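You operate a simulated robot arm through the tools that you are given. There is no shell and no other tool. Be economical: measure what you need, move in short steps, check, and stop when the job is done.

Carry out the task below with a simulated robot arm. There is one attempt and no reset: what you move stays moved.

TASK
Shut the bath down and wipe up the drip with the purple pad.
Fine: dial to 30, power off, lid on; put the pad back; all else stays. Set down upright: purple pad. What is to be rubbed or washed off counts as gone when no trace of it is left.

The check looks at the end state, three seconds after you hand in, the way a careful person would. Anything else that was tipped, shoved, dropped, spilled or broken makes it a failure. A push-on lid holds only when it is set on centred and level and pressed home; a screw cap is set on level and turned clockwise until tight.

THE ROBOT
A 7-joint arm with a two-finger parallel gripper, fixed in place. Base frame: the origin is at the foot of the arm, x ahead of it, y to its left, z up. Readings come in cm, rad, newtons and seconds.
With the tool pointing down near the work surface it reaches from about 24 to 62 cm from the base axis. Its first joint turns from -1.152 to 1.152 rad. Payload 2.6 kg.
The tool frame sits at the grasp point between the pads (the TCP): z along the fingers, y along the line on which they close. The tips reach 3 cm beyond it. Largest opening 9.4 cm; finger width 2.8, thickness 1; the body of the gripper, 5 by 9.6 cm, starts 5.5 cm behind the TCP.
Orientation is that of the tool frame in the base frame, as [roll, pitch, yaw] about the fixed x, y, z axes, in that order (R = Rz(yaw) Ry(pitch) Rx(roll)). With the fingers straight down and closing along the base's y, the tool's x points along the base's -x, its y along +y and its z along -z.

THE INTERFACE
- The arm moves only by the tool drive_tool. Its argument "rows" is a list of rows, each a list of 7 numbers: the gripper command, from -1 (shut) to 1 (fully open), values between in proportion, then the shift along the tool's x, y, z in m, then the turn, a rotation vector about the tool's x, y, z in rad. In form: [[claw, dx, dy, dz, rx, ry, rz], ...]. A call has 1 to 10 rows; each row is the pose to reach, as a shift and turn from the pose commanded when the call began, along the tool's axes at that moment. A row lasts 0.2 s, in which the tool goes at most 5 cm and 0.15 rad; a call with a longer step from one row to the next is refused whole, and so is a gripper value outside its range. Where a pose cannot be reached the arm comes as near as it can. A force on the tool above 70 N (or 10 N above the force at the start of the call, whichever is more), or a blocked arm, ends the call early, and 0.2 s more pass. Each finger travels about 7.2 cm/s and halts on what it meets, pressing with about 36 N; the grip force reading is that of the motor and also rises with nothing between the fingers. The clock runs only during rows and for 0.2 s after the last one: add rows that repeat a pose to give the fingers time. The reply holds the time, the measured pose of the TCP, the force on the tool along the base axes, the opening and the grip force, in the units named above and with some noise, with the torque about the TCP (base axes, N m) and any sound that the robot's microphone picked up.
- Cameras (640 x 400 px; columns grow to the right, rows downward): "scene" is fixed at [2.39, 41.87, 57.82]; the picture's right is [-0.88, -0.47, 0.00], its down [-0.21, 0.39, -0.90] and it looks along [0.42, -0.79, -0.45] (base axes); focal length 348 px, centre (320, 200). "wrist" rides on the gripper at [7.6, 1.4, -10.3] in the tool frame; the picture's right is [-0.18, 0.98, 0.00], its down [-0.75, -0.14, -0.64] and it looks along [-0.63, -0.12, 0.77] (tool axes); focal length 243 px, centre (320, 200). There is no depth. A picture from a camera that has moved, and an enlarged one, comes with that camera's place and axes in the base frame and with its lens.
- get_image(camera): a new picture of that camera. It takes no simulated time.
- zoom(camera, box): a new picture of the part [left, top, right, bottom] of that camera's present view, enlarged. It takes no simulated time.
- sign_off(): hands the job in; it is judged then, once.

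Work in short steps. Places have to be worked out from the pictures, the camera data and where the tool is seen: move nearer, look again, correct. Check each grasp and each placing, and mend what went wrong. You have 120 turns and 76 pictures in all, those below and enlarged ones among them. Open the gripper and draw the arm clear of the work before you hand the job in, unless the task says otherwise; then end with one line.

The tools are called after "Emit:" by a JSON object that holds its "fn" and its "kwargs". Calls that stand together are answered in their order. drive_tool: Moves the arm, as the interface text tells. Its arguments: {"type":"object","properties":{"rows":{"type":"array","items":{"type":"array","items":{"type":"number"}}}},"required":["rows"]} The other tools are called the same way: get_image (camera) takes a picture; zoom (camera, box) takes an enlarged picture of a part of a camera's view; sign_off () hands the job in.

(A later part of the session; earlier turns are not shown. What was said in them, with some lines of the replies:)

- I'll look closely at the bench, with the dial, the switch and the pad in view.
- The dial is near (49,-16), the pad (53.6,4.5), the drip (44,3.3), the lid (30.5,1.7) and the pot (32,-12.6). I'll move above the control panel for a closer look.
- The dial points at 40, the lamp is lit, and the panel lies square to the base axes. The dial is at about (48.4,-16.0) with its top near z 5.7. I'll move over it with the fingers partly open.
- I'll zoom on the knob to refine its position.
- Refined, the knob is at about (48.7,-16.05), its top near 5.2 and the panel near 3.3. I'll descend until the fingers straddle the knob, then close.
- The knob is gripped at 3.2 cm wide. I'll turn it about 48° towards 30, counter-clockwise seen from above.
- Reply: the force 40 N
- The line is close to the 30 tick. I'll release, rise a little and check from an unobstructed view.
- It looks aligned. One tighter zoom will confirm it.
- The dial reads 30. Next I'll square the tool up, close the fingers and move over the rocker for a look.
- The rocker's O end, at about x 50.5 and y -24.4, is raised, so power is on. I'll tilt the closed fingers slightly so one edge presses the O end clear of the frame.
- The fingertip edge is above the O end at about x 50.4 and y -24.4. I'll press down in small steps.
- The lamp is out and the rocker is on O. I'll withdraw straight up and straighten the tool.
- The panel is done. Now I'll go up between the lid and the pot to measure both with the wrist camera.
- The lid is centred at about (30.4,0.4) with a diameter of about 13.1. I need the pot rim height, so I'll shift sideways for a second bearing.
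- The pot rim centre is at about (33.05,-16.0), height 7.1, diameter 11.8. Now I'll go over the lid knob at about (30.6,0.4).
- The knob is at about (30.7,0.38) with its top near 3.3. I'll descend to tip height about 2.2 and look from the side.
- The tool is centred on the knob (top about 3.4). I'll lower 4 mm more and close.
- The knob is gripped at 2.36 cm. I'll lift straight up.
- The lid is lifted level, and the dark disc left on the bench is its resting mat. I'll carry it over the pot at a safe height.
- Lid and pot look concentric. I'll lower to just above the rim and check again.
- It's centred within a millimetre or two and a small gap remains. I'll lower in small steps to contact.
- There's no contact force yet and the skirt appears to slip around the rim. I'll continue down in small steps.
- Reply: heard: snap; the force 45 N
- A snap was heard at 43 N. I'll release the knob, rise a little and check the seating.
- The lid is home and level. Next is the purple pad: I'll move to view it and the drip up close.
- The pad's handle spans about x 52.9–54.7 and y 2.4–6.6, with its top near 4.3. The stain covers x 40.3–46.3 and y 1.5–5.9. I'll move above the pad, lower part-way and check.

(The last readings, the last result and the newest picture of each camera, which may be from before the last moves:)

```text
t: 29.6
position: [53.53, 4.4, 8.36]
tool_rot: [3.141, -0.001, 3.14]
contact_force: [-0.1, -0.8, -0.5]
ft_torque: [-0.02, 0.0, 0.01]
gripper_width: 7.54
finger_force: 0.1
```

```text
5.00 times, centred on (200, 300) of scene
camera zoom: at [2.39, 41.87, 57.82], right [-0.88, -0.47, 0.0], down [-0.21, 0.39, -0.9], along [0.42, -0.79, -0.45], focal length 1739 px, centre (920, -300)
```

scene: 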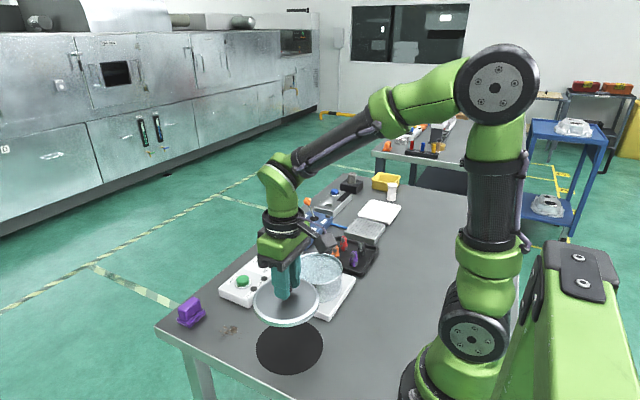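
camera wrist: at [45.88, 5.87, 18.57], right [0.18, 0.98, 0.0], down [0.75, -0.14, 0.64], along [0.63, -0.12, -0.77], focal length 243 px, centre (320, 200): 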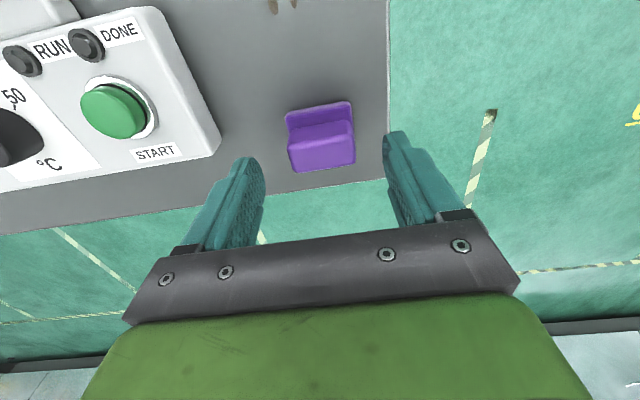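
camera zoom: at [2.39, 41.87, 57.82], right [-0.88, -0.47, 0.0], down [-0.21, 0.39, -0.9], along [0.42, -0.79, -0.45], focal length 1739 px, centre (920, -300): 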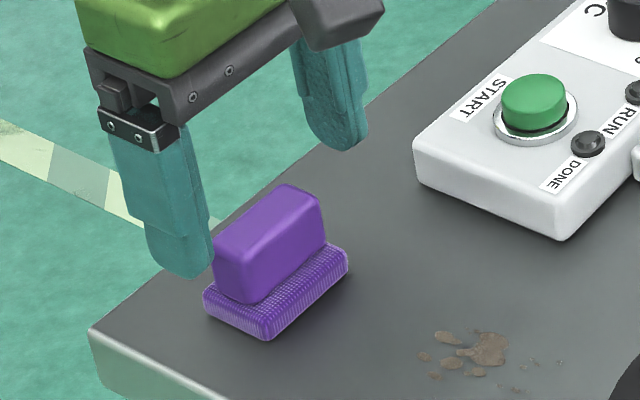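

The pad centre is (53.7,4.55). I'll correct by a millimetre or two, descend to TCP z 5.0 and grip.

Emit:
{"fn": "drive_tool", "kwargs": {"rows": [[0.6, -0.0015, 0.0012, 0.015, 0, 0, 0], [0.6, -0.0015, 0.0012, 0.028, 0, 0, 0], [0.6, -0.0015, 0.0012, 0.033, 0, 0, 0], [0.2, -0.0015, 0.0012, 0.033, 0, 0, 0], [-0.2, -0.0015, 0.0012, 0.033, 0, 0, 0], [-0.3, -0.0015, 0.0012, 0.033, 0, 0, 0], [-0.3, -0.0015, 0.0012, 0.033, 0, 0, 0]]}}

Emit:
{"fn": "zoom", "kwargs": {"camera": "scene", "box": [150, 260, 250, 340]}}

```text
t: 31.2
position: [53.77, 4.57, 5.2]
tool_rot: [3.14, -0.002, 3.141]
contact_force: [-0.1, 0.2, -0.5]
ft_torque: [-0.02, 0.0, 0.0]
gripper_width: 4.46
finger_force: 36.1
```

```text
5.00 times, centred on (200, 300) of scene
camera zoom: at [2.39, 41.87, 57.82], right [-0.88, -0.47, 0.0], down [-0.21, 0.39, -0.9], along [0.42, -0.79, -0.45], focal length 1739 px, centre (920, -300)
```

zoom: 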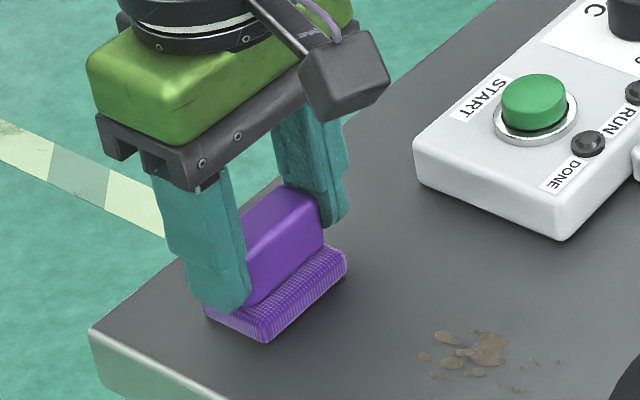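

The pad is held at 4.46 cm. I'll lift it, carry it to the near edge of the stain at x 48, y 2.8, and lower it to light contact.

Emit:
{"fn": "drive_tool", "kwargs": {"rows": [[-0.3, 0, 0, -0.02, 0, 0, 0], [-0.3, 0.02, -0.006, -0.03, 0, 0, 0], [-0.3, 0.055, -0.018, -0.03, 0, 0, 0], [-0.3, 0.055, -0.018, -0.01, 0, 0, 0], [-0.3, 0.055, -0.018, -0.003, 0, 0, 0], [-0.3, 0.055, -0.018, 0, 0, 0, 0], [-0.3, 0.055, -0.018, 0.002, 0, 0, 0], [-0.3, 0.055, -0.018, 0.002, 0, 0, 0]]}}

Emit:
{"fn": "zoom", "kwargs": {"camera": "scene", "box": [180, 260, 280, 340]}}

```text
t: 33.0
position: [48.2, 2.92, 5.15]
tool_rot: [3.141, 0.001, 3.141]
contact_force: [-8.2, -3.2, 25.4]
ft_torque: [-0.11, 0.47, 0.03]
gripper_width: 4.48
finger_force: 36.1
```

```text
5.00 times, centred on (230, 300) of scene
camera zoom: at [2.38, 41.87, 57.82], right [-0.88, -0.47, 0.0], down [-0.21, 0.39, -0.9], along [0.42, -0.79, -0.45], focal length 1739 px, centre (770, -300)
```

zoom: 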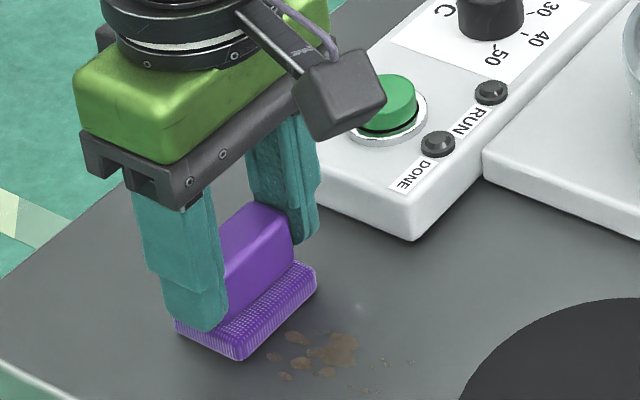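

Contact is 25 N. I'll stroke along x over the stain and back.

Emit:
{"fn": "drive_tool", "kwargs": {"rows": [[-0.3, 0.017, 0, 0, 0, 0, 0], [-0.3, 0.034, 0, 0, 0, 0, 0], [-0.3, 0.051, 0, 0, 0, 0, 0], [-0.3, 0.068, 0, 0, 0, 0, 0], [-0.3, 0.088, 0, 0, 0, 0, 0], [-0.3, 0.072, 0, 0, 0, 0, 0], [-0.3, 0.054, 0, 0, 0, 0, 0], [-0.3, 0.036, 0, 0, 0, 0, 0], [-0.3, 0.018, 0, 0, 0, 0, 0], [-0.3, 0, 0, 0, 0, 0, 0]]}}

Emit:
{"fn": "zoom", "kwargs": {"camera": "scene", "box": [180, 260, 280, 340]}}

```text
t: 35.2
position: [48.3, 2.87, 5.09]
tool_rot: [-3.14, -0.001, -3.141]
contact_force: [-8.8, -0.1, 23.7]
ft_torque: [0.03, 0.29, 0.0]
gripper_width: 4.47
finger_force: 36.1
```

```text
5.00 times, centred on (230, 300) of scene
camera zoom: at [2.38, 41.87, 57.82], right [-0.88, -0.47, 0.0], down [-0.21, 0.39, -0.9], along [0.42, -0.79, -0.45], focal length 1739 px, centre (770, -300)
```

zoom: 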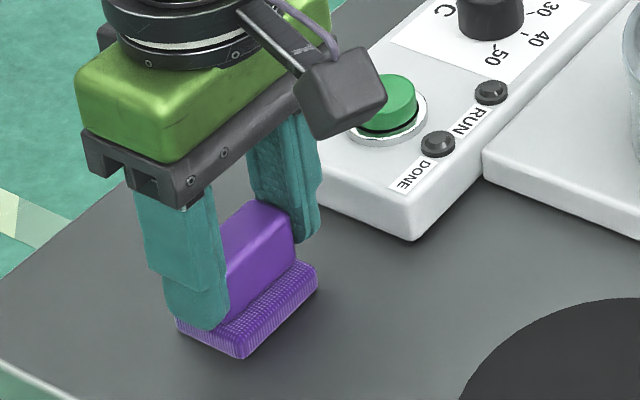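

The stain looks gone. I'll make another pass offset to y≈4.8 for stray specks, and come back along y≈1.8.

Emit:
{"fn": "drive_tool", "kwargs": {"rows": [[-0.3, 0.0, 0.02, 0, 0, 0, 0], [-0.3, 0.022, 0.02, 0, 0, 0, 0], [-0.3, 0.044, 0.02, 0, 0, 0, 0], [-0.3, 0.066, 0.02, 0, 0, 0, 0], [-0.3, 0.088, 0.02, 0, 0, 0, 0], [-0.3, 0.088, -0.01, 0, 0, 0, 0], [-0.3, 0.066, -0.01, 0, 0, 0, 0], [-0.3, 0.044, -0.01, 0, 0, 0, 0], [-0.3, 0.022, -0.01, 0, 0, 0, 0], [-0.3, 0, -0.01, 0, 0, 0, 0]]}}

Emit:
{"fn": "drive_tool", "kwargs": {"rows": [[-0.3, 0, 0, -0.02, 0, 0, 0], [-0.3, -0.02, 0.01, -0.04, 0, 0, 0], [-0.3, -0.055, 0.028, -0.052, 0, 0, 0], [-0.3, -0.055, 0.028, -0.052, 0, 0, 0]]}}

Emit:
{"fn": "get_image", "kwargs": {"camera": "wrist"}}

Emit:
{"fn": "zoom", "kwargs": {"camera": "scene", "box": [170, 260, 290, 360]}}

```text
t: 37.4
position: [48.34, 1.85, 5.01]
tool_rot: [3.142, -0.001, 3.142]
contact_force: [-4.2, -0.6, 11.2]
ft_torque: [0.04, 0.01, 0.01]
gripper_width: 4.45
finger_force: 35.6
```

```text
t: 38.4
position: [53.86, 4.78, 10.3]
tool_rot: [3.141, -0.001, -3.141]
contact_force: [0.2, -0.8, -0.2]
ft_torque: [-0.04, 0.02, 0.01]
gripper_width: 4.43
finger_force: 36.2
```

```text
29 pictures are left
camera wrist: at [46.23, 6.16, 20.52], right [0.18, 0.98, 0.0], down [0.75, -0.14, 0.64], along [0.63, -0.12, -0.77], focal length 243 px, centre (320, 200)
```

wrist: 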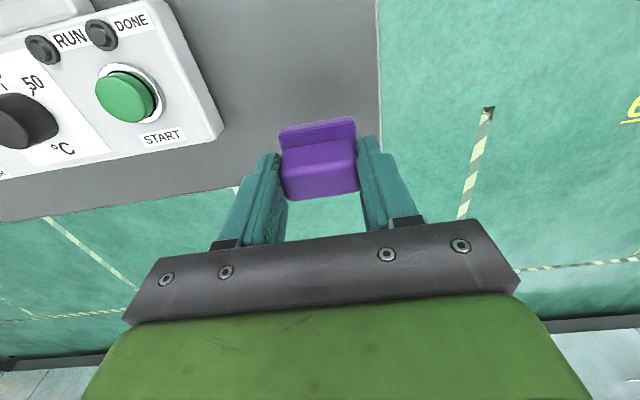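

```text
4.00 times, centred on (230, 310) of scene
camera zoom: at [2.39, 41.88, 57.82], right [-0.88, -0.47, 0.0], down [-0.21, 0.39, -0.9], along [0.42, -0.79, -0.45], focal length 1391 px, centre (680, -240)
```

zoom: 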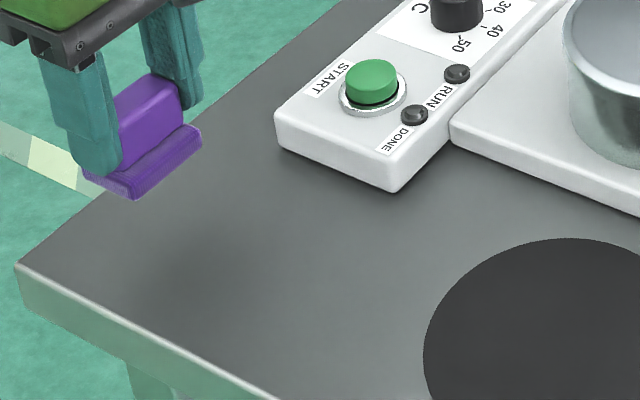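

The bench looks clean from the scene camera. I'll check from above with the wrist camera before putting the pad back.

Emit:
{"fn": "drive_tool", "kwargs": {"rows": [[-0.3, 0.03, 0, -0.02, 0, 0, 0], [-0.3, 0.06, 0, -0.04, 0, 0, 0], [-0.3, 0.1, 0, -0.06, 0, 0, 0], [-0.3, 0.1, 0, -0.06, 0, 0, 0]]}}

Emit:
{"fn": "zoom", "kwargs": {"camera": "wrist", "box": [240, 0, 400, 130]}}

```text
t: 39.4
position: [43.91, 4.49, 16.2]
tool_rot: [-3.14, -0.002, 3.141]
contact_force: [-0.3, 0.4, -0.6]
ft_torque: [0.01, -0.02, 0.0]
gripper_width: 4.48
finger_force: 35.6
```

```text
3.08 times, centred on (320, 65) of wrist
camera zoom: at [36.2, 5.87, 26.29], right [0.18, 0.98, 0.0], down [0.75, -0.14, 0.64], along [0.63, -0.12, -0.77], focal length 746 px, centre (320, 615)
```

zoom: 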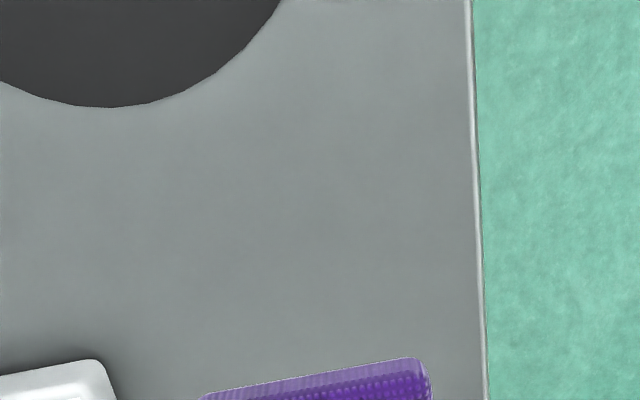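

There's no trace left. I'll carry the pad back to exactly its original spot and set it down.

Emit:
{"fn": "drive_tool", "kwargs": {"rows": [[-0.3, -0.04, 0, 0.01, 0, 0, 0], [-0.3, -0.08, 0, 0.03, 0, 0, 0], [-0.3, -0.1, 0, 0.06, 0, 0, 0], [-0.3, -0.1, 0, 0.09, 0, 0, 0], [-0.3, -0.1, 0, 0.103, 0, 0, 0], [-0.3, -0.1, 0, 0.108, 0, 0, 0], [-0.3, -0.1, 0, 0.11, 0, 0, 0], [-0.3, -0.1, 0, 0.11, 0, 0, 0]]}}

Emit:
{"fn": "zoom", "kwargs": {"camera": "scene", "box": [150, 260, 250, 340]}}

```text
t: 41.2
position: [53.73, 4.66, 5.27]
tool_rot: [3.141, -0.002, -3.141]
contact_force: [0.0, -0.1, 0.0]
ft_torque: [-0.02, 0.01, 0.02]
gripper_width: 4.46
finger_force: 36.5
```

```text
5.00 times, centred on (200, 300) of scene
camera zoom: at [2.39, 41.87, 57.82], right [-0.88, -0.47, 0.0], down [-0.21, 0.39, -0.9], along [0.42, -0.79, -0.45], focal length 1739 px, centre (920, -300)
```

zoom: 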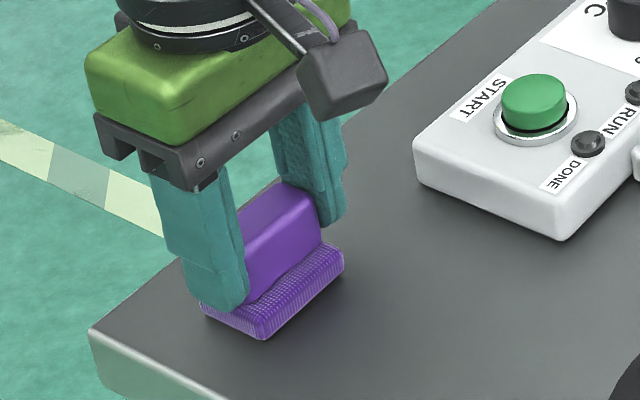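

It's back in place, about a millimetre up. I'll lower to light contact, open and withdraw upward.

Emit:
{"fn": "drive_tool", "kwargs": {"rows": [[-0.3, 0, 0, 0.0012, 0, 0, 0], [-0.3, 0, 0, 0.0012, 0, 0, 0], [0, 0, 0, 0.0012, 0, 0, 0], [0.5, 0, 0, 0.0, 0, 0, 0], [0.6, 0, 0, 0.0, 0, 0, 0], [0.6, 0, 0, -0.03, 0, 0, 0], [0.6, 0, 0, -0.07, 0, 0, 0], [0.6, 0.03, 0, -0.11, 0, 0, 0], [0.6, 0.07, 0, -0.14, 0, 0, 0], [0.6, 0.1, 0, -0.17, 0, 0, 0]]}}

Emit:
{"fn": "get_image", "kwargs": {"camera": "scene"}}

Emit:
{"fn": "zoom", "kwargs": {"camera": "scene", "box": [150, 220, 390, 370]}}

Emit:
{"fn": "get_image", "kwargs": {"camera": "wrist"}}

```text
t: 43.4
position: [43.47, 4.79, 22.24]
tool_rot: [-3.141, -0.004, -3.141]
contact_force: [-0.8, -0.4, -0.8]
ft_torque: [0.0, 0.0, 0.02]
gripper_width: 7.51
finger_force: 0.0
```

```text
25 pictures are left
```

scene: 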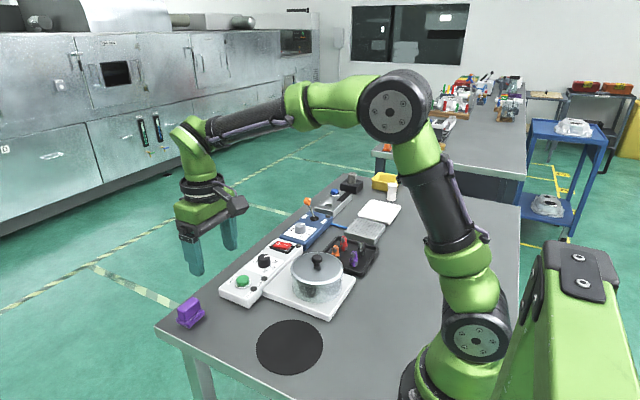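

```text
2.67 times, centred on (270, 295) of scene
camera zoom: at [2.4, 41.87, 57.82], right [-0.88, -0.47, 0.0], down [-0.21, 0.39, -0.9], along [0.42, -0.79, -0.45], focal length 927 px, centre (453, -53)
```

zoom: 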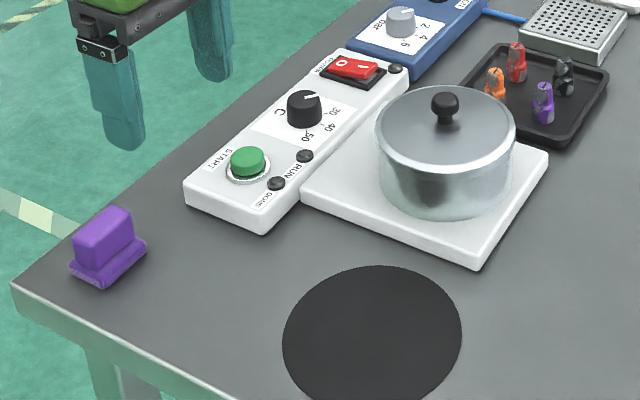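

```text
23 pictures are left
camera wrist: at [35.86, 6.14, 32.44], right [0.18, 0.98, 0.0], down [0.75, -0.14, 0.64], along [0.63, -0.12, -0.77], focal length 243 px, centre (320, 200)
```

wrist: 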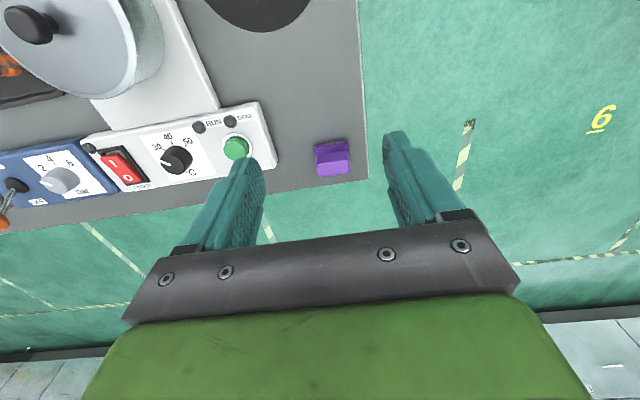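

The pad is upright in its original place, the bench is clean, the lid is home, the lamp is out and the dial is at 30. The arm is clear and the gripper is open, so I'm handing in.

Emit:
{"fn": "sign_off", "kwargs": {}}

```text
The job is handed in.
```

The bath is shut down: dial at 30, power off, lid snapped on. The drip is wiped away with no trace left, and the purple pad is back upright in its place.
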